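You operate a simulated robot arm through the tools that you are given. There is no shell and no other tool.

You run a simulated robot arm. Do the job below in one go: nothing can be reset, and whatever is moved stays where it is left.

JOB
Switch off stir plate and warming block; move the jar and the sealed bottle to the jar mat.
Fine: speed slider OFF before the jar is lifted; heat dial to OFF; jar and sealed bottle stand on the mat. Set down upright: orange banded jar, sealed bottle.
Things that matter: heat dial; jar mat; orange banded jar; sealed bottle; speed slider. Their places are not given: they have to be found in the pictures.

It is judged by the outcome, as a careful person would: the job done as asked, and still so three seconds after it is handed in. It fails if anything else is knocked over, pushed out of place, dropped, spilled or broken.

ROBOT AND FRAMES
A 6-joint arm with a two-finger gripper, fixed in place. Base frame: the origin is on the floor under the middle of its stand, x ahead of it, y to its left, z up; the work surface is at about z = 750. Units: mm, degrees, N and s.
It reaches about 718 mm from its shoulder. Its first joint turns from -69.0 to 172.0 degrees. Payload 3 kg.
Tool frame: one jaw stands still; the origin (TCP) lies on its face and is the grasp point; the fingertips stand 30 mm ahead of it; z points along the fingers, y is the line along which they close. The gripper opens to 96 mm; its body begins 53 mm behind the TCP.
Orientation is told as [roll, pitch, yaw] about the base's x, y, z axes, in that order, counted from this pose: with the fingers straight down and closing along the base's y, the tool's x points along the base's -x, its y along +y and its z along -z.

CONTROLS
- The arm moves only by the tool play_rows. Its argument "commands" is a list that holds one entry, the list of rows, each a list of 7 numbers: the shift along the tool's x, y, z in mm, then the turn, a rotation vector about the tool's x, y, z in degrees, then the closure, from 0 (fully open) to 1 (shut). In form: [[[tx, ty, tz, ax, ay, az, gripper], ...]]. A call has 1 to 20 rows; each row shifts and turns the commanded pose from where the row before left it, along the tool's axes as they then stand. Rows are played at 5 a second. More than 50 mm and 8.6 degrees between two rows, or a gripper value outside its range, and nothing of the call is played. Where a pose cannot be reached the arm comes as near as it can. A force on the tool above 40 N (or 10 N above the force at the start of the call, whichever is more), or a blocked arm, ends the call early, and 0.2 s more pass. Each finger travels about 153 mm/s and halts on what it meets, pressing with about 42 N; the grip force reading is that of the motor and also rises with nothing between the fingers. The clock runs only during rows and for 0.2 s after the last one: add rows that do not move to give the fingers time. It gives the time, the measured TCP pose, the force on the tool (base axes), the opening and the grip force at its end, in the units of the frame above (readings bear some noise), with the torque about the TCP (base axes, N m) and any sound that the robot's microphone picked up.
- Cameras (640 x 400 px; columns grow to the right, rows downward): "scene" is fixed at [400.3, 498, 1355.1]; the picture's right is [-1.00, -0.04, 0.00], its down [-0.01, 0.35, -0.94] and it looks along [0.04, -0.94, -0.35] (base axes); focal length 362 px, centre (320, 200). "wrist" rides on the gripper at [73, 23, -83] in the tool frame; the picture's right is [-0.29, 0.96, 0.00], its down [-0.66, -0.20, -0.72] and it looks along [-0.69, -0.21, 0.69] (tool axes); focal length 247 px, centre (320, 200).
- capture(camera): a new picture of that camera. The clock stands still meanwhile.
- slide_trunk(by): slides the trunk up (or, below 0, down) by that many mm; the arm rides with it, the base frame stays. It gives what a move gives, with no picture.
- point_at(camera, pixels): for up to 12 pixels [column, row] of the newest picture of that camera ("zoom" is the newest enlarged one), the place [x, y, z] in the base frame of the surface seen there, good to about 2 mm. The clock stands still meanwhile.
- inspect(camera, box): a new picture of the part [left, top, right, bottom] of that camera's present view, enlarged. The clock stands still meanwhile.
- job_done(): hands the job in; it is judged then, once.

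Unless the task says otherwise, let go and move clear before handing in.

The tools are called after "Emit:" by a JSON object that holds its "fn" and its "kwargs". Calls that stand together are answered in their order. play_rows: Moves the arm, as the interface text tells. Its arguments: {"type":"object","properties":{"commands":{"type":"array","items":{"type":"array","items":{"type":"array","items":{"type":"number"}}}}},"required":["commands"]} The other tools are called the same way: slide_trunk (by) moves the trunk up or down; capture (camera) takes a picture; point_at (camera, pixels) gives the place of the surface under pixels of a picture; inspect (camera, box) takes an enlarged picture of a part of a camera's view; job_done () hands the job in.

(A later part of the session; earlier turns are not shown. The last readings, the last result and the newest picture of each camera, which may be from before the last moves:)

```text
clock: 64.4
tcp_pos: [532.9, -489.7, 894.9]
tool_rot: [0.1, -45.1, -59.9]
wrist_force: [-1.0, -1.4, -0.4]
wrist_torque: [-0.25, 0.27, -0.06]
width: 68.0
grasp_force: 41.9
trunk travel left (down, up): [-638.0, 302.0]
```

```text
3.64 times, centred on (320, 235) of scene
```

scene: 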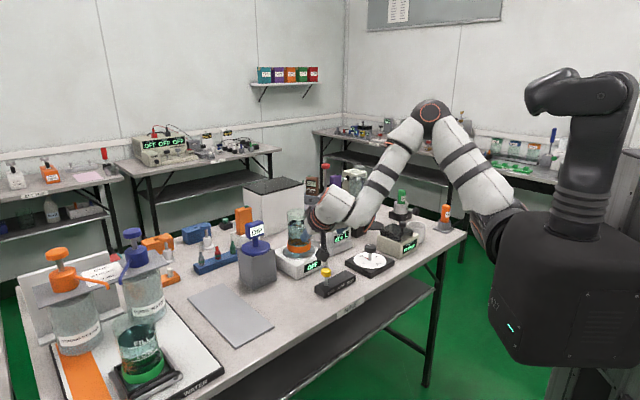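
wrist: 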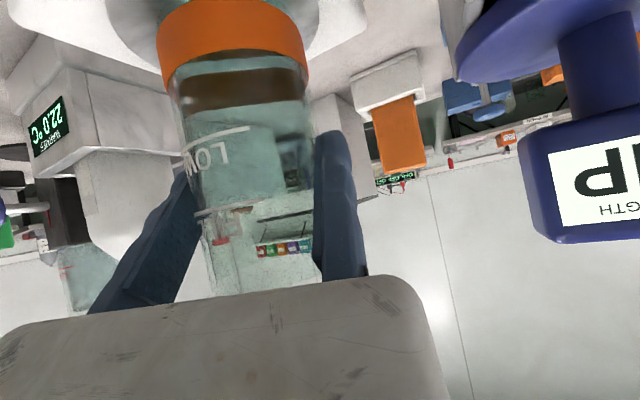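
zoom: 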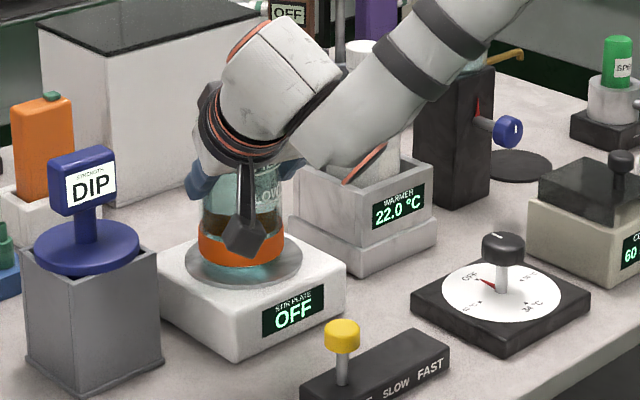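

The jar is gripped (68 mm wide, 42 N, no side load), and the slider is already OFF. I'll lift it straight up 20 mm with the trunk first and check that it comes along.

Emit:
{"fn": "slide_trunk", "kwargs": {"by": 20}}

Emit:
{"fn": "inspect", "kwargs": {"camera": "scene", "box": [270, 180, 370, 290]}}

Emit:
{"fn": "capture", "kwargs": {"camera": "wrist"}}

```text
clock: 65.1
tcp_pos: [534.6, -491.7, 913.1]
tool_rot: [0.0, -45.0, -59.9]
wrist_force: [-0.5, 0.2, -4.6]
wrist_torque: [0.18, -0.13, -0.01]
width: 67.9
grasp_force: 41.7
trunk travel left (down, up): [-658.0, 282.0]
```

```text
3.64 times, centred on (320, 235) of scene
```

zoom: 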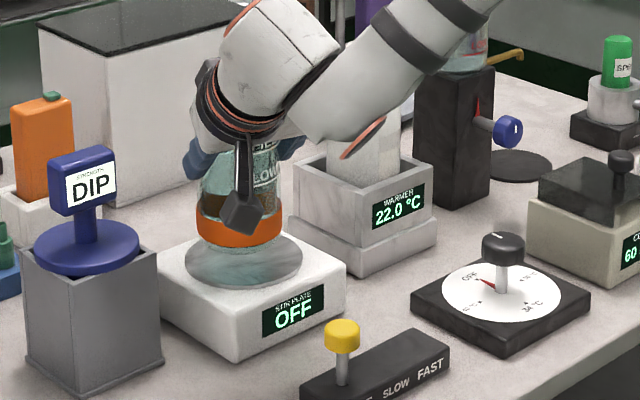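

```text
taken
```

wrist: 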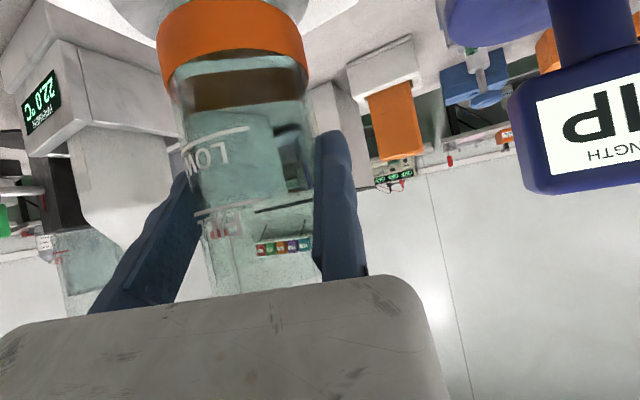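

The jar has come off the plate upright (4.6 N weight, grip unchanged). Lifting another 45 mm.

Emit:
{"fn": "slide_trunk", "kwargs": {"by": 45}}

Emit:
{"fn": "inspect", "kwargs": {"camera": "scene", "box": [250, 150, 390, 290]}}

```text
clock: 66.0
tcp_pos: [534.7, -491.4, 960.4]
tool_rot: [0.1, -44.8, -59.9]
wrist_force: [-0.2, 0.3, -5.4]
wrist_torque: [0.16, -0.07, 0.01]
width: 68.2
grasp_force: 42.0
trunk travel left (down, up): [-703.0, 237.0]
```

```text
2.86 times, centred on (320, 220) of scene
```

zoom: 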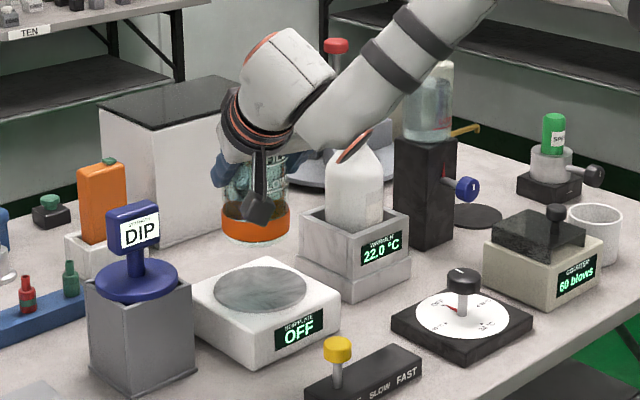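

The jar hangs upright ~65 mm above the plate. I'll draw it slowly back toward the robot, away from the bottle and the DIP holder.

Emit:
{"fn": "play_rows", "kwargs": {"commands": [[[3, 0, -3, 0, 0, 0, 0.4], [5, 0, -5, 0, 0, 0, 0.4], [7, 0, -7, 0, 0, 0, 0.4], [7, 0, -7, 0, 0, 0, 0.4], [7, 0, -7, 0, 0, 0, 0.4], [7, 0, -7, 0, 0, 0, 0.4], [7, 0, -7, 0, 0, 0, 0.4], [7, 0, -7, 0, 0, 0, 0.4], [7, 0, -7, 0, 0, 0, 0.4], [7, 0, -7, 0, 0, 0, 0.4], [7, 0, -7, 0, 0, 0, 0.4], [5, 0, -5, 0, 0, 0, 0.4], [3, 0, -3, 0, 0, 0, 0.4], [0, 0, 0, 0, 0, 0, 0.4]]]}}

Emit:
{"fn": "capture", "kwargs": {"camera": "scene"}}

```text
clock: 69.0
tcp_pos: [476.7, -393.7, 959.9]
tool_rot: [0.0, -44.9, -59.9]
wrist_force: [0.6, 0.3, -5.4]
wrist_torque: [0.1, -0.14, -0.02]
width: 68.4
grasp_force: 42.0
trunk travel left (down, up): [-703.0, 237.0]
```

```text
taken
```

scene: 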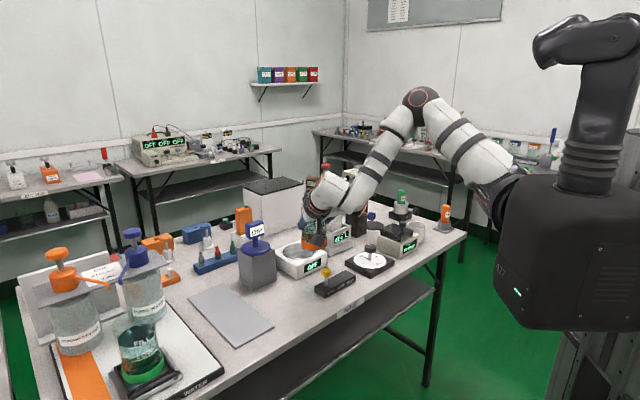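

The jar is clear of its neighbours at TCP (477,-394,960). Next I carry it sideways-left to about (560,-290), keeping the same orientation.

Emit:
{"fn": "play_rows", "kwargs": {"commands": [[[1, 4, -1, 0, 0, 0, 0.4], [2, 7, -2, 0, 0, 0, 0.4], [2.6, 9.5, -2.6, 0, 0, 0, 0.4], [2.6, 9.5, -2.6, 0, 0, 0, 0.4], [2.6, 9.5, -2.6, 0, 0, 0, 0.4], [2.6, 9.5, -2.6, 0, 0, 0, 0.4], [2.6, 9.5, -2.6, 0, 0, 0, 0.4], [2.6, 9.5, -2.6, 0, 0, 0, 0.4], [2.6, 9.5, -2.6, 0, 0, 0, 0.4], [2.6, 9.5, -2.6, 0, 0, 0, 0.4], [2.6, 9.5, -2.6, 0, 0, 0, 0.4], [2.6, 9.5, -2.6, 0, 0, 0, 0.4], [2.6, 9.5, -2.6, 0, 0, 0, 0.4], [2, 6, -2, 0, 0, 0, 0.4], [0.5, 3, -0.5, 0, 0, 0, 0.4], [0, 0, 0, 0, 0, 0, 0.4]]]}}

Emit:
{"fn": "capture", "kwargs": {"camera": "scene"}}

```text
clock: 72.4
tcp_pos: [489.8, -376.0, 959.3]
tool_rot: [0.0, -45.1, -59.8]
wrist_force: [0.0, -0.7, -5.6]
wrist_torque: [0.14, -0.14, 0.02]
width: 68.1
grasp_force: 41.9
out of reach, approached as far as the arm can: row 4, 5, 6, 7, 8, 9, 10, 11, 12, 13, 14, 15
trunk travel left (down, up): [-703.0, 237.0]
```

```text
taken
```

scene: 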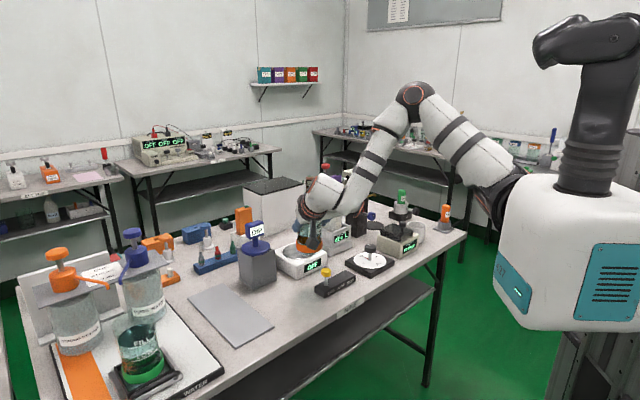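

The grip is unchanged and the jar upright, but the arm stopped at (490,-376): every further step left was refused, so some joint is at its limit in this orientation. I'll look at the posture before choosing another way.

Emit:
{"fn": "inspect", "kwargs": {"camera": "scene", "box": [280, 60, 560, 280]}}

Emit:
{"fn": "point_at", "kwargs": {"camera": "zoom", "pixels": [[305, 78], [300, 100], [260, 145], [215, 210], [170, 300], [105, 330], [420, 170], [340, 120], [480, 285], [498, 320], [460, 230], [75, 265]]}}

Emit:
{"fn": "inspect", "kwargs": {"camera": "scene", "box": [260, 160, 400, 300]}}

```text
1.82 times, centred on (420, 170) of scene
```

zoom: 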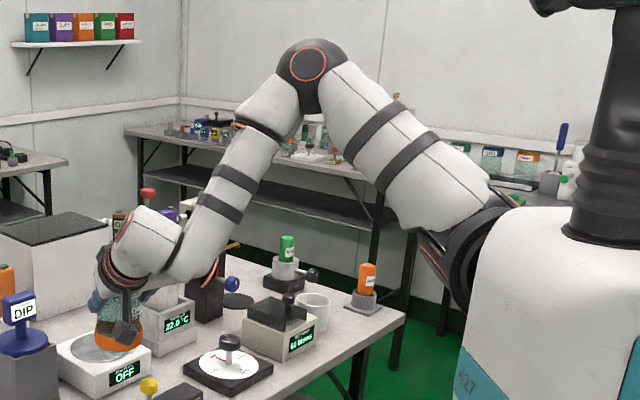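

```text
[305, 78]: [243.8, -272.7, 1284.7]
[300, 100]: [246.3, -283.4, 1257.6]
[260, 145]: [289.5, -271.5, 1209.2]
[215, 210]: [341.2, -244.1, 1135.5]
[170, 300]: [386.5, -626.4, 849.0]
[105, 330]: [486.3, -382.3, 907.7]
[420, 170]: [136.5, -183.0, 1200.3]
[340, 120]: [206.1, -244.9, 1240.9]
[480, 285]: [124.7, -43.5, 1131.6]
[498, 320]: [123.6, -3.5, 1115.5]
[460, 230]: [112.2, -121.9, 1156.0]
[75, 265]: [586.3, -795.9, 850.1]
```

```text
2.86 times, centred on (330, 230) of scene
```

zoom: 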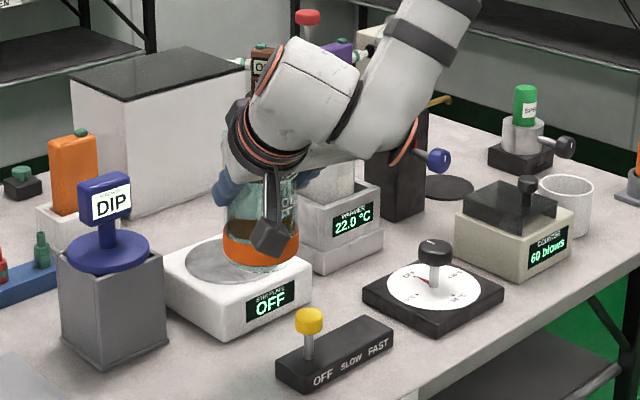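

The tool's heading is at its limit relative to the arm here, so I should turn the yaw as I move left. I'll rotate toward yaw -35° in small steps while drifting left a little.

Emit:
{"fn": "play_rows", "kwargs": {"commands": [[[0, 0, 0, -2, 0, -2, 0.4], [-0.5, 1, 0.5, -3, 0, -3, 0.4], [-1, 3, 1, -3.5, 0, -3.5, 0.4], [-1, 3, 1, -3.5, 0, -3.5, 0.4], [-1, 3, 1, -3.5, 0, -3.5, 0.4], [-1, 3, 1, -2.2, 0, -2.2, 0.4], [-0.5, 2, 0.5, 0, 0, 0, 0.4], [0, 0, 0, 0, 0, 0, 0.4]]]}}

Emit:
{"fn": "inspect", "kwargs": {"camera": "scene", "box": [260, 60, 540, 300]}}

```text
clock: 74.2
tcp_pos: [505.6, -371.0, 960.8]
tool_rot: [0.1, -45.0, -34.7]
wrist_force: [-0.4, 0.0, -5.1]
wrist_torque: [0.2, -0.09, 0.01]
width: 68.1
grasp_force: 42.0
trunk travel left (down, up): [-703.0, 237.0]
```

```text
1.67 times, centred on (400, 180) of scene
```

zoom: 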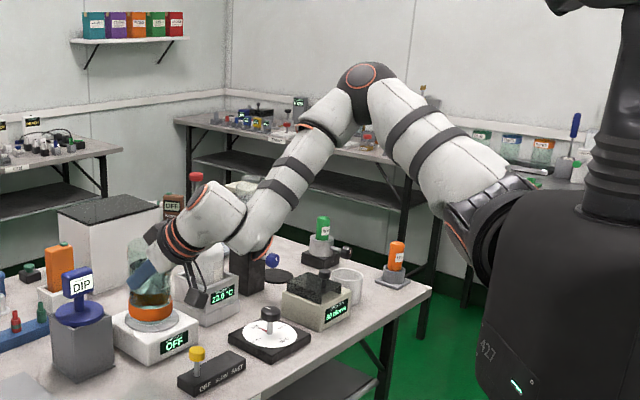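

No refusals, jar upright at (496,-406). Now moving left at yaw -35°.

Emit:
{"fn": "play_rows", "kwargs": {"commands": [[[-0.3, 4, 0.3, 0, 0, 0, 0.4], [-0.5, 7, 0.5, 0, 0, 0, 0.4], [-0.6, 9.4, 0.6, 0, 0, 0, 0.4], [-0.6, 9.4, 0.6, 0, 0, 0, 0.4], [-0.6, 9.4, 0.6, 0, 0, 0, 0.4], [-0.6, 9.4, 0.6, 0, 0, 0, 0.4], [-0.6, 9.4, 0.6, 0, 0, 0, 0.4], [-0.6, 9.4, 0.6, 0, 0, 0, 0.4], [-0.6, 9.4, 0.6, 0, 0, 0, 0.4], [-0.6, 6, 0.6, 0, 0, 0, 0.4], [-0.3, 3, 0.3, 0, 0, 0, 0.4], [0, 0, 0, 0, 0, 0, 0.4]]]}}

Emit:
{"fn": "inspect", "kwargs": {"camera": "scene", "box": [200, 60, 540, 340]}}

```text
clock: 76.8
tcp_pos: [537.9, -330.6, 960.0]
tool_rot: [0.2, -44.9, -34.9]
wrist_force: [0.4, 0.0, -5.5]
wrist_torque: [0.23, -0.05, 0.01]
width: 68.0
grasp_force: 42.3
out of reach, approached as far as the arm can: row 7, 8, 9, 10, 11
trunk travel left (down, up): [-703.0, 237.0]
```

```text
1.43 times, centred on (370, 200) of scene
```

zoom: 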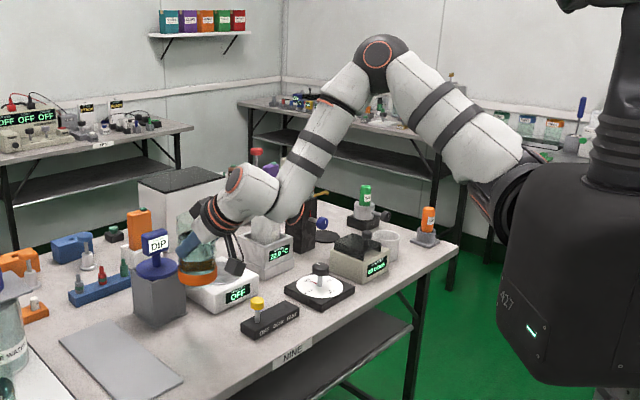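

The leftward limit seems set by the shoulder (wrist can't go further inward), independent of yaw. So I'll place on the mat with the gripper heading turned the other way (about +30°), which keeps the wrist further right. First I raise the trunk 60 mm so the jar's base clears even the DIP sign (z≈920).

Emit:
{"fn": "slide_trunk", "kwargs": {"by": 60}}

Emit:
{"fn": "play_rows", "kwargs": {"commands": [[[-0.5, 1, 0.5, -2, 0, -2, 0.4], [-1.6, 3, 1.6, -3.5, 0, -3.5, 0.4], [-1.6, 3, 1.6, -3.5, 0, -3.5, 0.4], [-1.6, 3, 1.6, -3.5, 0, -3.5, 0.4], [-1.6, 3, 1.6, -3.5, 0, -3.5, 0.4], [-1.6, 3, 1.6, -3.5, 0, -3.5, 0.4], [-1.6, 3, 1.6, -3.5, 0, -3.5, 0.4], [-0.5, 1, 0.5, -2, 0, -2, 0.4], [0, 0, 0, 0, 0, 0, 0.4]]]}}

Emit:
{"fn": "inspect", "kwargs": {"camera": "scene", "box": [200, 20, 540, 300]}}

```text
clock: 77.8
tcp_pos: [540.3, -329.5, 1020.4]
tool_rot: [0.1, -45.0, -34.9]
wrist_force: [-0.7, 0.3, -5.7]
wrist_torque: [0.21, -0.05, -0.01]
width: 68.0
grasp_force: 41.7
trunk travel left (down, up): [-763.0, 177.0]
```

```text
clock: 79.8
tcp_pos: [558.7, -317.8, 1019.4]
tool_rot: [0.0, -45.0, 0.6]
wrist_force: [0.1, -0.3, -4.8]
wrist_torque: [0.19, 0.1, -0.02]
width: 67.9
grasp_force: 41.9
trunk travel left (down, up): [-763.0, 177.0]
```

```text
1.43 times, centred on (370, 160) of scene
```

zoom: 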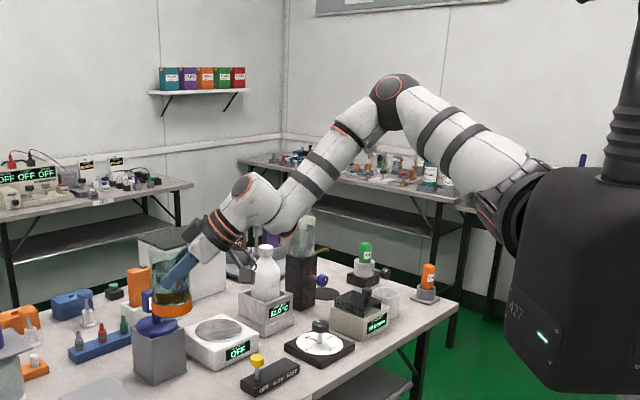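

That worked without refusals, the jar is upright above everything (base ≈928). Continuing to yaw ≈ +25° while moving forward over toward the mat.

Emit:
{"fn": "play_rows", "kwargs": {"commands": [[[-2, 0, 2, -2, 0, -2, 0.4], [-5, 0.2, 5, -3.5, 0, -3.5, 0.4], [-5.8, 0.2, 5.8, -3.5, 0, -3.5, 0.4], [-5.8, 0.2, 5.8, -3.5, 0, -3.5, 0.4], [-5.8, 0.2, 5.8, -3.5, 0, -3.5, 0.4], [-3, 0.2, 3, -1.5, 0, -1.5, 0.4], [0, 0, 0, 0, 0, 0, 0.4]]]}}

Emit:
{"fn": "inspect", "kwargs": {"camera": "scene", "box": [150, 20, 540, 360]}}

```text
clock: 81.4
tcp_pos: [547.0, -329.5, 991.4]
tool_rot: [0.1, -44.4, 21.2]
wrist_force: [-0.8, -0.1, -4.9]
wrist_torque: [0.12, 0.15, 0.04]
width: 68.1
grasp_force: 41.8
out of reach, approached as far as the arm can: row 2, 3, 4, 5
trunk travel left (down, up): [-763.0, 177.0]
```

```text
1.18 times, centred on (345, 190) of scene
```

zoom: 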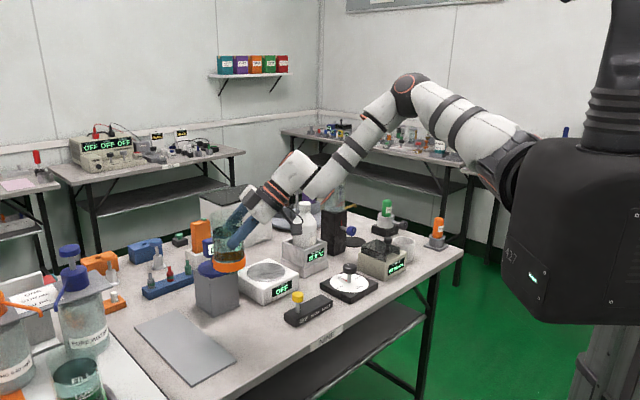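

The last rows were refused and the TCP sagged to z=991, though the jar is still upright and clear of the DIP sign by ~24 mm. I'll look closely at the wrist joints to understand the limit before moving again.

Emit:
{"fn": "inspect", "kwargs": {"camera": "scene", "box": [290, 110, 410, 220]}}

Emit:
{"fn": "inspect", "kwargs": {"camera": "scene", "box": [380, 60, 540, 200]}}

Emit:
{"fn": "inspect", "kwargs": {"camera": "scene", "box": [200, 160, 320, 280]}}

```text
3.64 times, centred on (350, 165) of scene
```

zoom: 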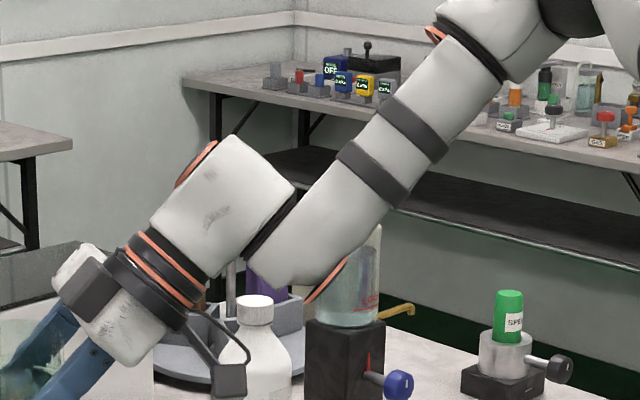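

```text
2.86 times, centred on (460, 130) of scene
```

zoom: 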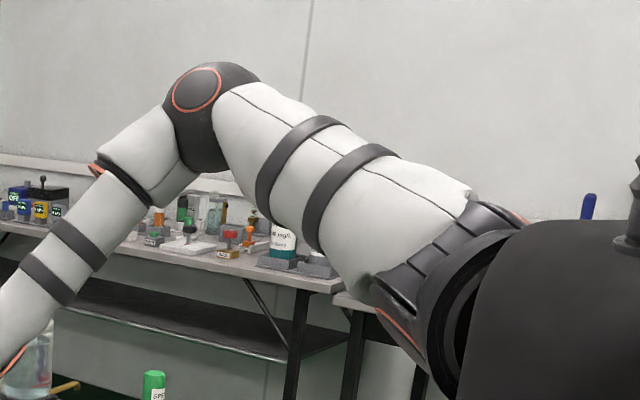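

```text
3.33 times, centred on (260, 220) of scene
```

zoom: 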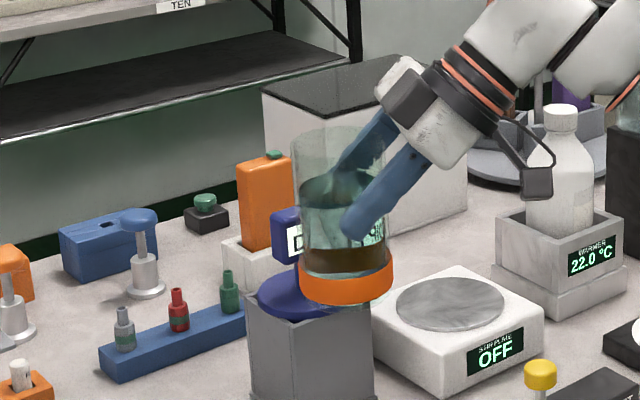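

The fingers' direction is nearly parallel to the forearm here (a wrist singularity), which explains the refusals. I'll raise the trunk 40 mm for clearance and rotate the yaw back the way it came.

Emit:
{"fn": "slide_trunk", "kwargs": {"by": 40}}

Emit:
{"fn": "play_rows", "kwargs": {"commands": [[[0, 0, 0, 2, 0, 2, 0.4], [-2, 2, 2, 3.5, 0, 3.5, 0.4], [-2, 2, 2, 3.5, 0, 3.5, 0.4], [-2, 2, 2, 3.5, 0, 3.5, 0.4], [-1, 1, 1, 3.5, 0, 3.5, 0.4], [0, 0, 0, 0, 0, 0, 0.4]]]}}

Emit:
{"fn": "capture", "kwargs": {"camera": "scene"}}

```text
clock: 82.2
tcp_pos: [548.4, -329.1, 1031.1]
tool_rot: [0.1, -44.4, 21.2]
wrist_force: [0.0, -0.2, -5.7]
wrist_torque: [0.15, 0.15, -0.02]
width: 68.2
grasp_force: 41.9
trunk travel left (down, up): [-803.0, 137.0]
```

```text
clock: 83.6
tcp_pos: [551.3, -345.9, 1037.8]
tool_rot: [1.3, -45.4, 3.2]
wrist_force: [0.5, -1.0, -5.4]
wrist_torque: [0.17, 0.13, 0.0]
width: 67.8
grasp_force: 41.9
out of reach, approached as far as the arm can: row 1, 2, 4, 5
trunk travel left (down, up): [-803.0, 137.0]
```

```text
taken
```

scene: 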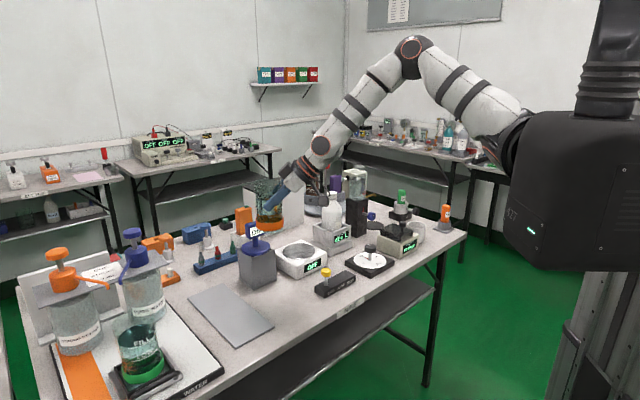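

The wrist has unfolded to its natural side (ring at (320,145) facing the camera); orientation is off by only 1.3° in roll. I'll correct that roll and raise the tool with the arm so the fingers point well below the forearm line.

Emit:
{"fn": "play_rows", "kwargs": {"commands": [[[0, 0, 0, 0.6, 0, 0, 0.4], [-3, 0, -3, 0.7, 0, 0, 0.4], [-5, 0, -5, 0, 0, 0, 0.4], [-5.7, 0, -5.7, 0, 0, 0, 0.4], [-5.7, 0, -5.7, 0, 0, 0, 0.4], [-5.7, 0, -5.7, 0, 0, 0, 0.4], [-5.7, 0, -5.7, 0, 0, 0, 0.4], [-5.7, 0, -5.7, 0, 0, 0, 0.4], [-5.7, 0, -5.7, 0, 0, 0, 0.4], [-3, 0, -3, 0, 0, 0, 0.4], [0, 0, 0, 0, 0, 0, 0.4]]]}}

Emit:
{"fn": "capture", "kwargs": {"camera": "scene"}}

```text
clock: 86.0
tcp_pos: [571.6, -368.9, 1088.4]
tool_rot: [0.3, -45.5, 3.1]
wrist_force: [-0.2, 0.0, -4.7]
wrist_torque: [0.21, 0.08, 0.01]
width: 68.2
grasp_force: 42.2
out of reach, approached as far as the arm can: row 1, 2, 3, 4, 6, 8, 9
trunk travel left (down, up): [-803.0, 137.0]
```

```text
taken
```

scene: 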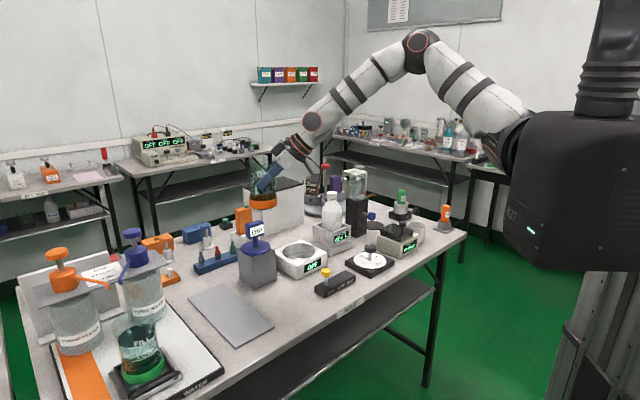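

The jar is upright and high (base ≈996). Continuing upward with the arm to leave the singular posture.

Emit:
{"fn": "play_rows", "kwargs": {"commands": [[[-3, 0, -3, 0, 0, 0, 0.4], [-5.7, 0, -5.7, 0, 0, 0, 0.4], [-5.7, 0, -5.7, 0, 0, 0, 0.4], [-5.7, 0, -5.7, 0, 0, 0, 0.4], [-5.7, 0, -5.7, 0, 0, 0, 0.4], [-5.7, 0, -5.7, 0, 0, 0, 0.4], [-5.7, 0, -5.7, 0, 0, 0, 0.4], [-5.7, 0, -5.7, 0, 0, 0, 0.4], [-5.7, 0, -5.7, 0, 0, 0, 0.4], [-5.7, 0, -5.7, 0, 0, 0, 0.4], [-5.7, 0, -5.7, 0, 0, 0, 0.4], [-3, 0, -3, 0, 0, 0, 0.4], [0, 0, 0, 0, 0, 0, 0.4]]]}}

Emit:
{"fn": "capture", "kwargs": {"camera": "scene"}}

```text
clock: 88.8
tcp_pos: [572.7, -377.1, 1168.4]
tool_rot: [-0.3, -45.3, 3.1]
wrist_force: [-0.5, 0.1, -5.2]
wrist_torque: [0.17, 0.09, 0.0]
width: 68.1
grasp_force: 42.1
out of reach, approached as far as the arm can: row 1, 2, 3, 4
trunk travel left (down, up): [-803.0, 137.0]
```

```text
taken
```

scene: 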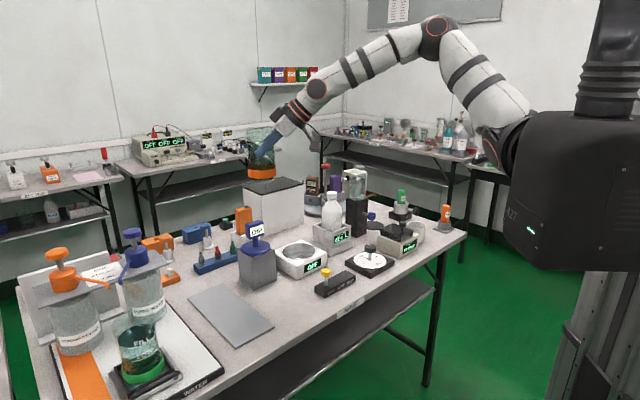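

The arm is out of the singular posture: only the first rows were refused. I'll go up 50 mm more and then carry the jar left/forward above the far half of the mat.

Emit:
{"fn": "play_rows", "kwargs": {"commands": [[[-3, 0, -3, 0, 0, 0, 0.4], [-5.7, 0, -5.7, 0, 0, 0, 0.4], [-5.7, 0, -5.7, 0, 0, 0, 0.4], [-5.7, 0, -5.7, 0, 0, 0, 0.4], [-5.7, 0, -5.7, 0, 0, 0, 0.4], [-5.7, 0, -5.7, 0, 0, 0, 0.4], [-3, 0, -3, 0, 0, 0, 0.4], [-2, 2, 2, 0, 0, 0, 0.4], [-4, 4, 4, 0, 0, 0, 0.4], [-5.4, 5.9, 5.5, 0, 0, 0, 0.4], [-5.4, 5.9, 5.5, 0, 0, 0, 0.4], [-5.4, 5.9, 5.5, 0, 0, 0, 0.4], [-5.4, 5.9, 5.5, 0, 0, 0, 0.4], [-3, 3, 3, 0, 0, 0, 0.4], [0, 0, 0, 0, 0, 0, 0.4]]]}}

Emit:
{"fn": "capture", "kwargs": {"camera": "scene"}}

```text
clock: 92.0
tcp_pos: [560.5, -366.2, 1199.3]
tool_rot: [-0.3, -45.3, 3.0]
wrist_force: [-1.2, 0.1, -5.2]
wrist_torque: [0.21, 0.12, 0.0]
width: 67.8
grasp_force: 41.7
out of reach, approached as far as the arm can: row 3, 5, 8, 9, 10, 11, 12, 13, 14
trunk travel left (down, up): [-803.0, 137.0]
```

```text
taken
```

scene: 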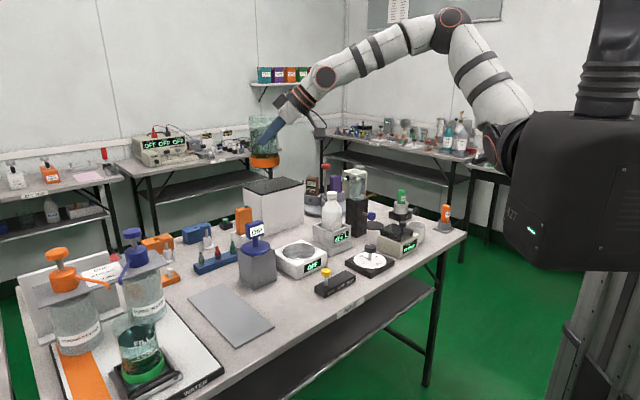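

Still refused toward the mat: the shoulder cannot bring the arm further inward with the wrist on this side. The workable way is with the wrist on its other side (as it was at low posture), entered at yaw ≈ -35°. I'll raise the trunk for clearance, turn the yaw back to -35° while moving right, and then descend relative to the shoulder.

Emit:
{"fn": "slide_trunk", "kwargs": {"by": 90}}

Emit:
{"fn": "play_rows", "kwargs": {"commands": [[[-1, -4, 1, 1, 0, 1, 0.4], [-2.8, -8.6, 2.8, 2.7, 0, 2.7, 0.4], [-2.8, -8.6, 2.8, 2.7, 0, 2.7, 0.4], [-2.8, -8.6, 2.8, 2.7, 0, 2.7, 0.4], [-2.8, -8.6, 2.8, 2.7, 0, 2.7, 0.4], [-2.8, -8.6, 2.8, 2.7, 0, 2.7, 0.4], [-2.8, -8.6, 2.8, 2.7, 0, 2.7, 0.4], [-2.8, -8.6, 2.8, 2.7, 0, 2.7, 0.4], [-2.8, -8.6, 2.8, 2.7, 0, 2.7, 0.4], [-2.8, -8.6, 2.8, 2.7, 0, 2.7, 0.4], [-1.5, -5, 1.5, 1.5, 0, 1.5, 0.4], [0, 0, 0, 0, 0, 0, 0.4]]]}}

Emit:
{"fn": "capture", "kwargs": {"camera": "scene"}}

```text
clock: 93.3
tcp_pos: [561.3, -367.2, 1289.4]
tool_rot: [-0.2, -45.3, 3.0]
wrist_force: [-0.8, 0.1, -5.2]
wrist_torque: [0.17, 0.12, 0.03]
width: 68.2
grasp_force: 42.9
trunk travel left (down, up): [-893.0, 47.0]
```

```text
clock: 95.9
tcp_pos: [577.2, -460.6, 1290.7]
tool_rot: [0.1, -45.3, -35.1]
wrist_force: [0.6, -0.1, -5.6]
wrist_torque: [0.23, -0.03, -0.01]
width: 67.9
grasp_force: 41.8
trunk travel left (down, up): [-893.0, 47.0]
```

```text
taken
```

scene: 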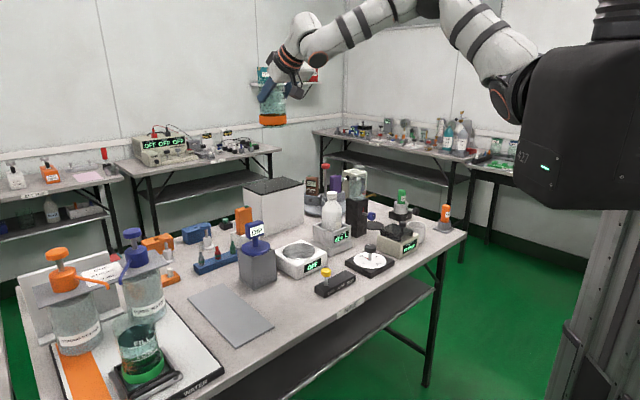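

No refusals: my model of the arm holds. Now descending ~190 mm relative to the shoulder while drifting left, so the wrist turns to its other side.

Emit:
{"fn": "play_rows", "kwargs": {"commands": [[[3, 1.5, 2.5, 0, 0, 0, 0.4], [7.2, 3.2, 6.2, 0, 0, 0, 0.4], [7.2, 3.2, 6.2, 0, 0, 0, 0.4], [7.2, 3.2, 6.2, 0, 0, 0, 0.4], [7.2, 3.2, 6.2, 0, 0, 0, 0.4], [7.2, 3.2, 6.2, 0, 0, 0, 0.4], [7.2, 3.2, 6.2, 0, 0, 0, 0.4], [7.2, 3.2, 6.2, 0, 0, 0, 0.4], [7.2, 3.2, 6.2, 0, 0, 0, 0.4], [7.2, 3.2, 6.2, 0, 0, 0, 0.4], [7.2, 3.2, 6.2, 0, 0, 0, 0.4], [3, 1.5, 2.5, 0, 0, 0, 0.4], [0, 0, 0, 0, 0, 0, 0.4]]]}}

Emit:
{"fn": "capture", "kwargs": {"camera": "scene"}}

```text
clock: 98.7
tcp_pos: [590.2, -426.6, 1189.1]
tool_rot: [0.0, -45.5, -35.1]
wrist_force: [-0.1, 0.2, -5.4]
wrist_torque: [0.21, -0.04, -0.02]
width: 68.1
grasp_force: 41.6
trunk travel left (down, up): [-893.0, 47.0]
```

```text
taken
```

scene: 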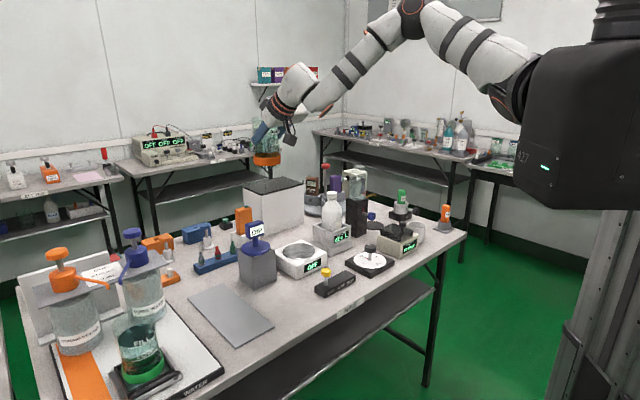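

Smooth, no refusals. Continuing the second half of the descent.

Emit:
{"fn": "play_rows", "kwargs": {"commands": [[[3, 1.5, 2.5, 0, 0, 0, 0.4], [7.2, 3.2, 6.2, 0, 0, 0, 0.4], [7.2, 3.2, 6.2, 0, 0, 0, 0.4], [7.2, 3.2, 6.2, 0, 0, 0, 0.4], [7.2, 3.2, 6.2, 0, 0, 0, 0.4], [7.2, 3.2, 6.2, 0, 0, 0, 0.4], [7.2, 3.2, 6.2, 0, 0, 0, 0.4], [7.2, 3.2, 6.2, 0, 0, 0, 0.4], [7.2, 3.2, 6.2, 0, 0, 0, 0.4], [3, 1.5, 2.5, 0, 0, 0, 0.4], [0, 0, 0, 0, 0, 0, 0.4]]]}}

Emit:
{"fn": "capture", "kwargs": {"camera": "scene"}}

```text
clock: 101.1
tcp_pos: [598.1, -404.1, 1104.0]
tool_rot: [0.3, -45.4, -35.1]
wrist_force: [-0.3, 0.0, -6.1]
wrist_torque: [0.19, -0.02, 0.01]
width: 68.0
grasp_force: 41.9
out of reach, approached as far as the arm can: row 9
trunk travel left (down, up): [-893.0, 47.0]
```

```text
taken
```

scene: 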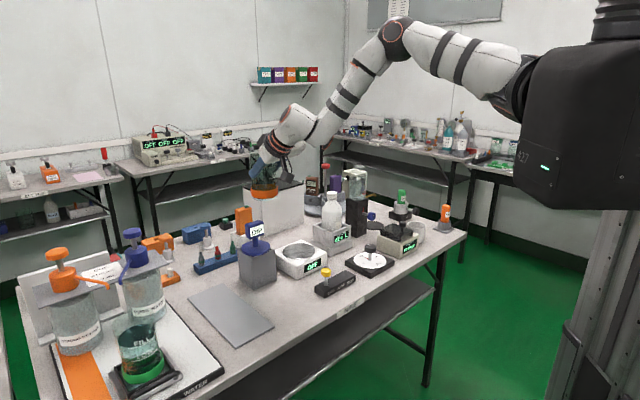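

The jar is at (598,-404,1104). To bring the wrist across to the other side cleanly, the fingers should line up with the forearm at the crossing; I'll go up a little and right first, still at yaw -35°.

Emit:
{"fn": "play_rows", "kwargs": {"commands": [[[-4, -1.5, -1, 0, 0, 0, 0.4], [-9.2, -3.6, -2.4, 0, 0, 0, 0.4], [-9.2, -3.6, -2.4, 0, 0, 0, 0.4], [-9.2, -3.6, -2.4, 0, 0, 0, 0.4], [-9.2, -3.6, -2.4, 0, 0, 0, 0.4], [-9.2, -3.6, -2.4, 0, 0, 0, 0.4], [-9.2, -3.6, -2.4, 0, 0, 0, 0.4], [-9.2, -3.6, -2.4, 0, 0, 0, 0.4], [-9.2, -3.6, -2.4, 0, 0, 0, 0.4], [-4, -2, -1, 0, 0, 0, 0.4], [0, 0, 0, 0, 0, 0, 0.4]]]}}

Emit:
{"fn": "inspect", "kwargs": {"camera": "scene", "box": [230, 0, 560, 220]}}

```text
clock: 103.5
tcp_pos: [613.1, -454.7, 1178.4]
tool_rot: [0.0, -45.6, -35.1]
wrist_force: [0.7, 0.2, -5.2]
wrist_torque: [0.21, -0.04, 0.0]
width: 68.0
grasp_force: 41.9
trunk travel left (down, up): [-893.0, 47.0]
```

```text
1.82 times, centred on (395, 110) of scene
```

zoom: 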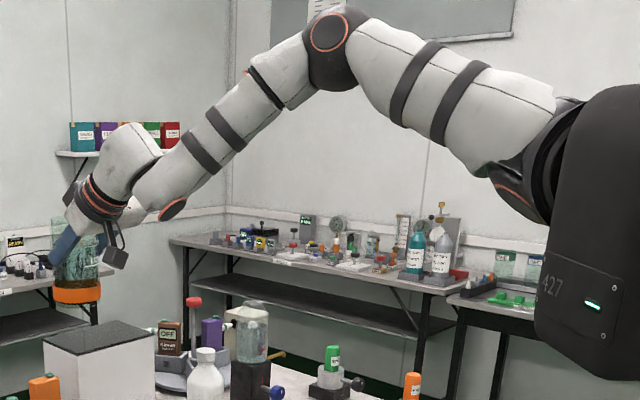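

No refusals; the forearm-end cap sits lower-right (172,208) as intended. Now I turn the yaw from -35° toward -5° while moving left, approaching the crossing.

Emit:
{"fn": "play_rows", "kwargs": {"commands": [[[-0.2, 4, 0.2, -1.3, 0, -1.3, 0.4], [-0.45, 8.5, 0.45, -2.65, 0, -2.65, 0.4], [-0.45, 8.5, 0.45, -2.65, 0, -2.65, 0.4], [-0.45, 8.5, 0.45, -2.65, 0, -2.65, 0.4], [-0.45, 8.5, 0.45, -2.65, 0, -2.65, 0.4], [-0.45, 8.5, 0.45, -2.65, 0, -2.65, 0.4], [-0.2, 4, 0.2, -1.3, 0, -1.3, 0.4], [0, 0, 0, 0, 0, 0, 0.4]]]}}

Emit:
{"fn": "inspect", "kwargs": {"camera": "scene", "box": [230, 0, 560, 220]}}

```text
clock: 105.3
tcp_pos: [630.8, -409.5, 1173.4]
tool_rot: [-0.4, -45.7, -12.4]
wrist_force: [0.1, 0.5, -5.2]
wrist_torque: [0.2, 0.03, -0.02]
width: 68.1
grasp_force: 41.9
out of reach, approached as far as the arm can: row 4, 6
trunk travel left (down, up): [-893.0, 47.0]
```

```text
1.82 times, centred on (395, 110) of scene
```

zoom: 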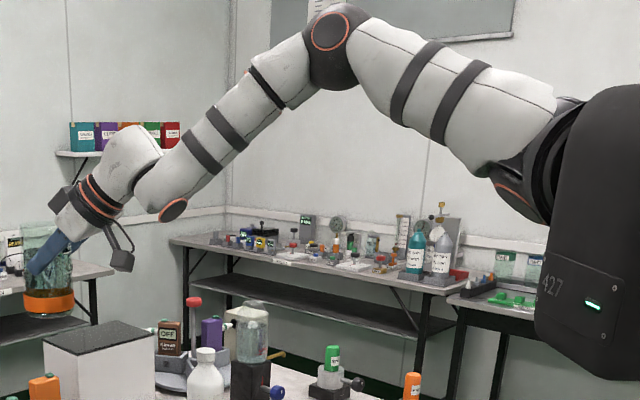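

Only minor deviations; the wrist side is holding. Continuing through the crossing to yaw ≈ +10°.

Emit:
{"fn": "play_rows", "kwargs": {"commands": [[[-1, 3, 1, -1.3, 0, -1.3, 0.4], [-2.4, 7, 2.4, -2.5, 0, -2.5, 0.4], [-2.6, 7, 2.6, -2.5, 0, -2.5, 0.4], [-2.8, 7, 2.8, -2.5, 0, -2.5, 0.4], [-3, 6.5, 3, -2.5, 0, -2.5, 0.4], [-3.2, 6.5, 3.2, -2.5, 0, -2.5, 0.4], [-3.2, 6.5, 3.2, -2.5, 0, -2.5, 0.4], [-1, 2, 1, -0.7, 0, -0.7, 0.4], [0, 0, 0, 0, 0, 0, 0.4]]]}}

Emit:
{"fn": "inspect", "kwargs": {"camera": "scene", "box": [230, 0, 560, 220]}}

```text
clock: 107.3
tcp_pos: [649.7, -362.0, 1176.5]
tool_rot: [-0.4, -47.9, 8.5]
wrist_force: [0.2, -0.7, -5.6]
wrist_torque: [0.16, 0.14, -0.02]
width: 67.8
grasp_force: 42.0
out of reach, approached as far as the arm can: row 1, 2, 3, 4, 5
trunk travel left (down, up): [-893.0, 47.0]
```

```text
1.82 times, centred on (395, 110) of scene
```

zoom: 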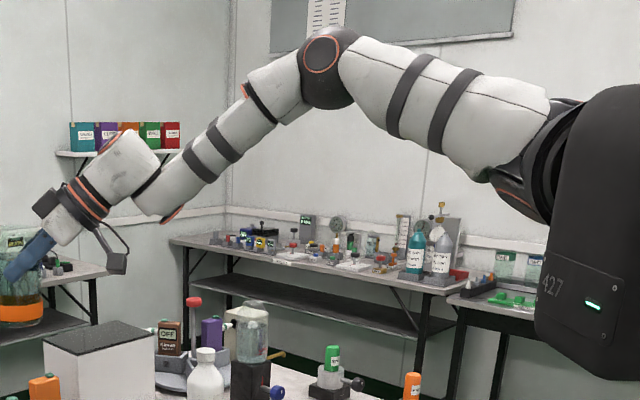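

Crossed: the last rows were accepted at yaw 8.5°, with the tilt 2.8° off. I'll restore the tilt so the jar is exactly upright, then carry on to yaw ≈ 35° over the mat's far half.

Emit:
{"fn": "play_rows", "kwargs": {"commands": [[[0, 0, 0, 0, 1.4, 0, 0.4], [-1, 2, 1, -0.4, 1.4, 0, 0.4], [-2.5, 4, 2.5, -1.5, 0, -1.5, 0.4], [-4.4, 7.2, 4.4, -2.33, 0, -2.33, 0.4], [-4.4, 7.2, 4.4, -2.33, 0, -2.33, 0.4], [-4.4, 7.2, 4.4, -2.33, 0, -2.33, 0.4], [-4.4, 7.2, 4.4, -2.33, 0, -2.33, 0.4], [-2.5, 4, 2.5, -1.5, 0, -1.5, 0.4], [0, 0, 0, 0, 0, 0, 0.4]]]}}

Emit:
{"fn": "inspect", "kwargs": {"camera": "scene", "box": [150, 0, 560, 300]}}

```text
clock: 109.3
tcp_pos: [652.4, -324.8, 1179.7]
tool_rot: [0.0, -45.1, 25.9]
wrist_force: [0.4, -1.4, -4.9]
wrist_torque: [0.12, 0.17, 0.0]
width: 68.1
grasp_force: 42.2
out of reach, approached as far as the arm can: row 5, 6, 7, 8
trunk travel left (down, up): [-893.0, 47.0]
```

```text
1.33 times, centred on (355, 150) of scene
```

zoom: 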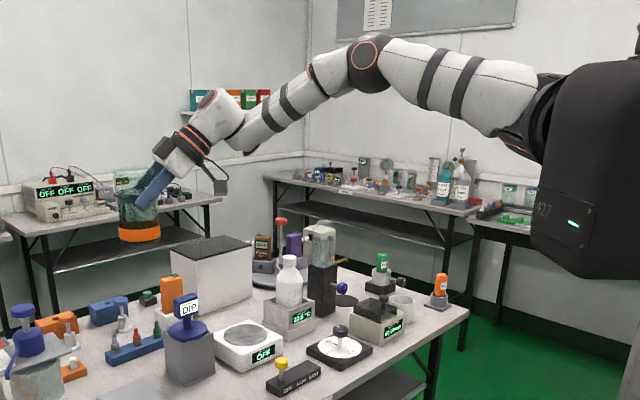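

The jar is upright (pitch -45.1° as when picked) at (652,-325,1180). I'll turn on to yaw ≈ 48°, which keeps the wrist within the shoulder's range, and then move left over the near half of the mat, which is easier to reach.

Emit:
{"fn": "play_rows", "kwargs": {"commands": [[[0, 0, 0, -1.2, 0, -1.2, 0.4], [0, 0, 0, -2.3, 0, -2.3, 0.4], [0, 0, 0, -2.3, 0, -2.3, 0.4], [0, 0, 0, -2.3, 0, -2.3, 0.4], [0, 0, 0, -2.3, 0, -2.3, 0.4], [0, 0, 0, -2.3, 0, -2.3, 0.4], [0, 0, 0, -2.0, 0, -2.0, 0.4], [0, 0, 0, -1.0, 0, -1.0, 0.4], [0, 0, 0, 0, 0, 0, 0.4]]]}}

Emit:
{"fn": "inspect", "kwargs": {"camera": "scene", "box": [150, 0, 560, 300]}}

```text
clock: 111.3
tcp_pos: [627.6, -297.1, 1190.2]
tool_rot: [-0.2, -45.1, 48.2]
wrist_force: [-0.2, 0.1, -5.5]
wrist_torque: [0.02, 0.18, 0.0]
width: 68.0
grasp_force: 41.8
out of reach, approached as far as the arm can: row 3, 4, 5, 6, 7, 8
trunk travel left (down, up): [-893.0, 47.0]
```

```text
1.33 times, centred on (355, 150) of scene
```

zoom: 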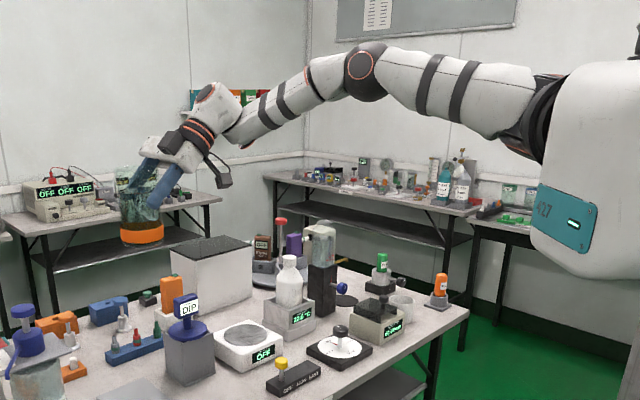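

Yaw is 48° and the jar upright; the arm drifted toward the mat on its own. I'll now move left/forward to above the near half of the mat (TCP ≈ (591,-221)).

Emit:
{"fn": "play_rows", "kwargs": {"commands": [[[-0.8, 3, 0.8, 0, 0, 0, 0.4], [-1.8, 6.5, 1.8, 0, 0, 0, 0.4], [-2.3, 7.8, 2.3, 0, 0, 0, 0.4], [-2.3, 7.8, 2.3, 0, 0, 0, 0.4], [-2.3, 7.8, 2.3, 0, 0, 0, 0.4], [-2.3, 7.8, 2.3, 0, 0, 0, 0.4], [-2.3, 7.8, 2.3, 0, 0, 0, 0.4], [-2.3, 7.8, 2.3, 0, 0, 0, 0.4], [-2.3, 7.8, 2.3, 0, 0, 0, 0.4], [-2.3, 7.8, 2.3, 0, 0, 0, 0.4], [-1.2, 4, 1.2, 0, 0, 0, 0.4], [0, 0, 0, 0, 0, 0, 0.4]]]}}

Emit:
{"fn": "inspect", "kwargs": {"camera": "scene", "box": [150, 0, 560, 300]}}

```text
clock: 113.9
tcp_pos: [589.8, -226.3, 1190.0]
tool_rot: [-0.1, -45.2, 48.1]
wrist_force: [-0.5, 0.1, -5.0]
wrist_torque: [0.05, 0.16, -0.01]
width: 68.2
grasp_force: 42.3
out of reach, approached as far as the arm can: row 10
trunk travel left (down, up): [-893.0, 47.0]
```

```text
1.33 times, centred on (355, 150) of scene
```

zoom: 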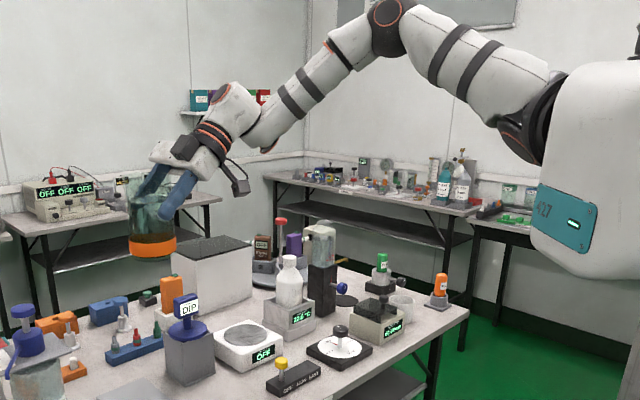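

The jar is over the mat (centre ≈(624,-239), mat-frame offset −57 along, −8 across). I'll lower it with the trunk, which moves straight down: first 300 mm, then check.

Emit:
{"fn": "slide_trunk", "kwargs": {"by": -300}}

Emit:
{"fn": "capture", "kwargs": {"camera": "scene"}}

Emit:
{"fn": "capture", "kwargs": {"camera": "wrist"}}

Emit:
{"fn": "inspect", "kwargs": {"camera": "scene", "box": [170, 180, 340, 360]}}

```text
clock: 116.9
tcp_pos: [588.2, -225.3, 890.5]
tool_rot: [0.0, -45.2, 48.2]
wrist_force: [-0.5, -0.5, -5.4]
wrist_torque: [0.03, 0.2, 0.0]
width: 67.9
grasp_force: 42.1
trunk travel left (down, up): [-593.0, 347.0]
```

```text
taken
```

scene: 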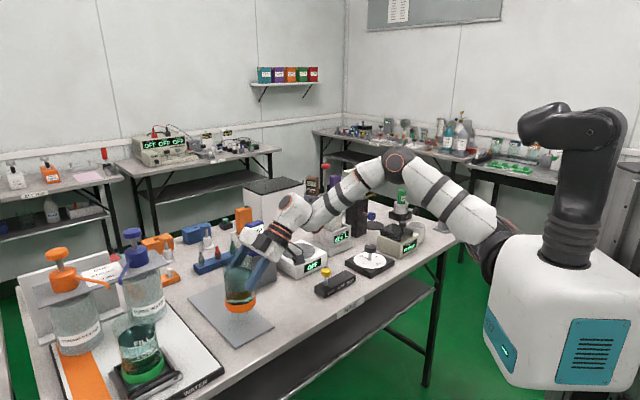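

```text
taken
```

wrist: 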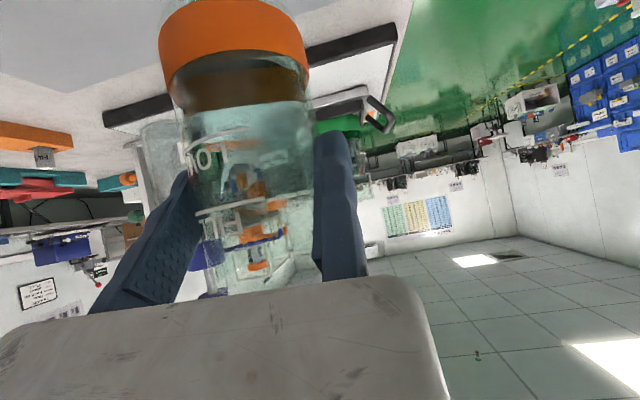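

```text
2.22 times, centred on (255, 270) of scene
```

zoom: 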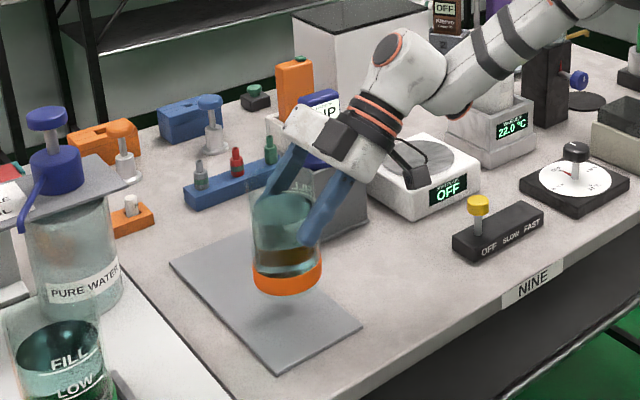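

The jar hangs ~40 mm above the mat's near half, upright. I'll measure its band to confirm where it will land.

Emit:
{"fn": "point_at", "kwargs": {"camera": "zoom", "pixels": [[288, 283], [257, 275], [318, 275], [272, 282], [304, 281], [283, 370], [360, 325], [172, 268]]}}

```text
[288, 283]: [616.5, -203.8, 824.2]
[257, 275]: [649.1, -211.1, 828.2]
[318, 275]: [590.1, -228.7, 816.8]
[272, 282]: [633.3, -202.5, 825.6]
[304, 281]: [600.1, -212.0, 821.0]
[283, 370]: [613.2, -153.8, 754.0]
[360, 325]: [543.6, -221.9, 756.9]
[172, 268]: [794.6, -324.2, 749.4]
```

The landing centre is ≈(623.5,-237), fully on the mat with ≥12 mm margin. Lowering 33 mm more with the trunk, then the last millimetres in small arm steps watching the force.

Emit:
{"fn": "slide_trunk", "kwargs": {"by": -33}}

Emit:
{"fn": "play_rows", "kwargs": {"commands": [[[1.06, 0, 1.06, 0, 0, 0, 0.4], [1.06, 0, 1.06, 0, 0, 0, 0.4], [1.06, 0, 1.06, 0, 0, 0, 0.4], [0, 0, 0, 0, 0, 0, 0.4]]]}}

Emit:
{"fn": "inspect", "kwargs": {"camera": "scene", "box": [190, 230, 300, 350]}}

```text
clock: 117.7
tcp_pos: [587.2, -225.2, 856.4]
tool_rot: [-0.3, -45.2, 48.2]
wrist_force: [-0.1, 0.0, -5.3]
wrist_torque: [0.06, 0.23, 0.03]
width: 67.7
grasp_force: 41.8
trunk travel left (down, up): [-560.0, 380.0]
```

```text
clock: 118.7
tcp_pos: [588.1, -225.9, 851.8]
tool_rot: [-0.2, -45.2, 48.1]
wrist_force: [0.4, -0.3, -5.7]
wrist_torque: [0.06, 0.18, -0.03]
width: 67.9
grasp_force: 42.2
trunk travel left (down, up): [-560.0, 380.0]
```

```text
3.33 times, centred on (245, 290) of scene
```

zoom: 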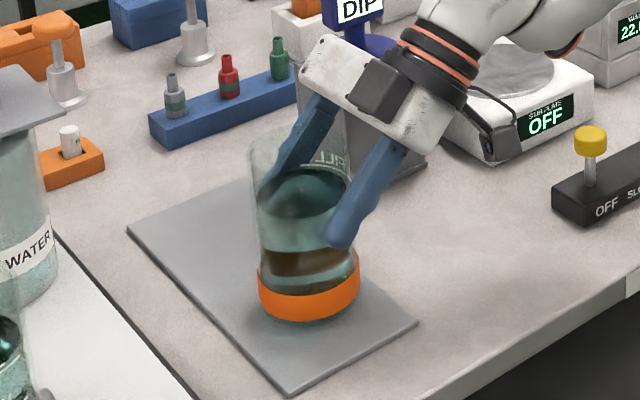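

The jar is a few mm above the mat with no contact yet (still -5.7 N). Continuing down in ~1 mm steps.

Emit:
{"fn": "play_rows", "kwargs": {"commands": [[[0.7, 0, 0.7, 0, 0, 0, 0.4], [0.7, 0, 0.7, 0, 0, 0, 0.4], [0.7, 0, 0.7, 0, 0, 0, 0.4], [0, 0, 0, 0, 0, 0, 0.4]]]}}

```text
clock: 119.7
tcp_pos: [587.8, -226.0, 849.6]
tool_rot: [-0.1, -45.2, 48.1]
wrist_force: [0.2, 0.2, -5.9]
wrist_torque: [0.05, 0.19, -0.03]
width: 68.0
grasp_force: 42.3
trunk travel left (down, up): [-560.0, 380.0]
```

Emit:
{"fn": "play_rows", "kwargs": {"commands": [[[0.7, 0, 0.7, 0, 0, 0, 0.4], [0.7, 0, 0.7, 0, 0, 0, 0.4], [0, 0, 0, 0, 0, 0, 0.4]]]}}

Emit:
{"fn": "inspect", "kwargs": {"camera": "scene", "box": [210, 270, 280, 340]}}

```text
clock: 120.5
tcp_pos: [588.6, -226.9, 848.5]
tool_rot: [-0.1, -45.1, 48.2]
wrist_force: [0.8, -1.0, -5.1]
wrist_torque: [0.04, 0.19, -0.05]
width: 68.1
grasp_force: 42.4
trunk travel left (down, up): [-560.0, 380.0]
```

```text
5.71 times, centred on (245, 305) of scene
```

zoom: 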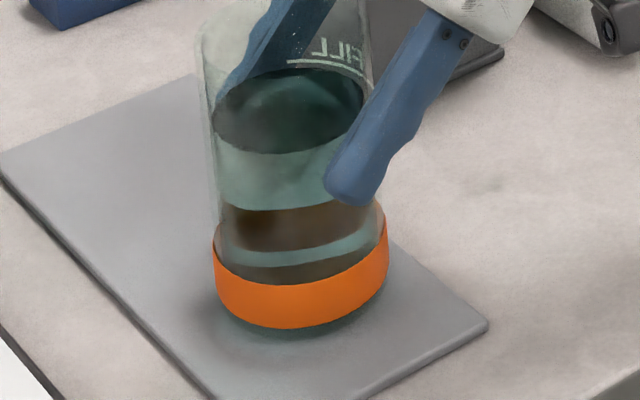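

Still no contact force. I'll keep stepping down gently.

Emit:
{"fn": "play_rows", "kwargs": {"commands": [[[0.5, 0, 0.5, 0, 0, 0, 0.4], [0.5, 0, 0.5, 0, 0, 0, 0.4], [0.5, 0, 0.5, 0, 0, 0, 0.4], [0, 0, 0, 0, 0, 0, 0.4]]]}}

```text
clock: 121.5
tcp_pos: [587.7, -226.0, 847.9]
tool_rot: [-0.4, -45.4, 48.3]
wrist_force: [6.0, -1.1, 7.2]
wrist_torque: [-0.17, -0.41, 0.0]
width: 68.1
grasp_force: 42.6
trunk travel left (down, up): [-560.0, 380.0]
```

Contact: the vertical force went from -5.5 to +7 N. The jar stands on the mat; now I open slowly and step the fixed jaw off.

Emit:
{"fn": "play_rows", "kwargs": {"commands": [[[0, 0, 0, 0, 0, 0, 0.32], [0, 0, 0, 0, 0, 0, 0.28], [0, 0, 0, 0, 0, 0, 0.25], [0, 0, 0, 0, 0, 0, 0.2], [0, 0, 0, 0, 0, 0, 0.1], [0, 0, 0, 0, 0, 0, 0], [0, 0, 0, 0, 0, 0, 0]]]}}

Emit:
{"fn": "capture", "kwargs": {"camera": "wrist"}}

Emit:
{"fn": "inspect", "kwargs": {"camera": "scene", "box": [190, 230, 300, 350]}}

```text
clock: 123.0
tcp_pos: [587.3, -227.2, 847.0]
tool_rot: [-0.2, -45.2, 48.1]
wrist_force: [-0.1, -0.7, -0.4]
wrist_torque: [0.0, -0.01, -0.01]
width: 96.0
grasp_force: 0.0
trunk travel left (down, up): [-560.0, 380.0]
```

```text
taken
```

wrist: 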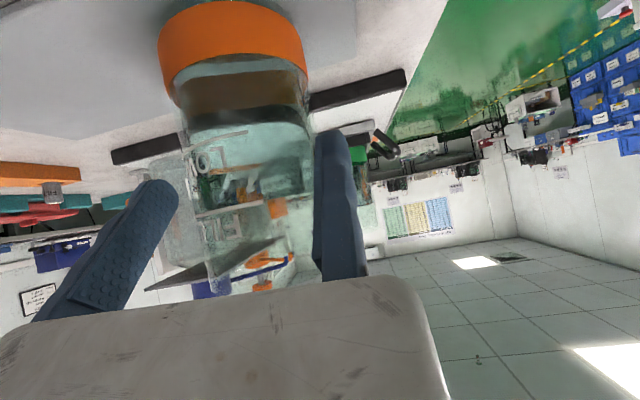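

```text
3.33 times, centred on (245, 290) of scene
```

zoom: 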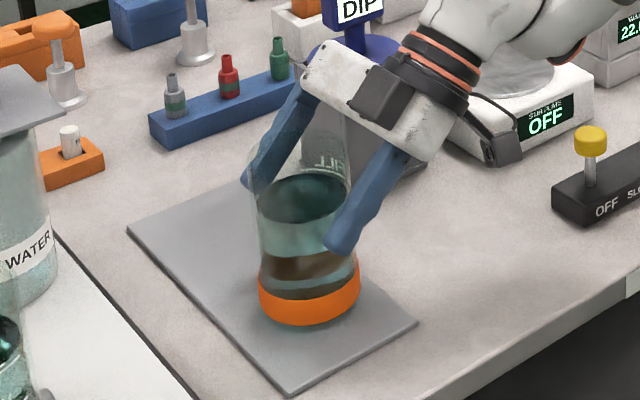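

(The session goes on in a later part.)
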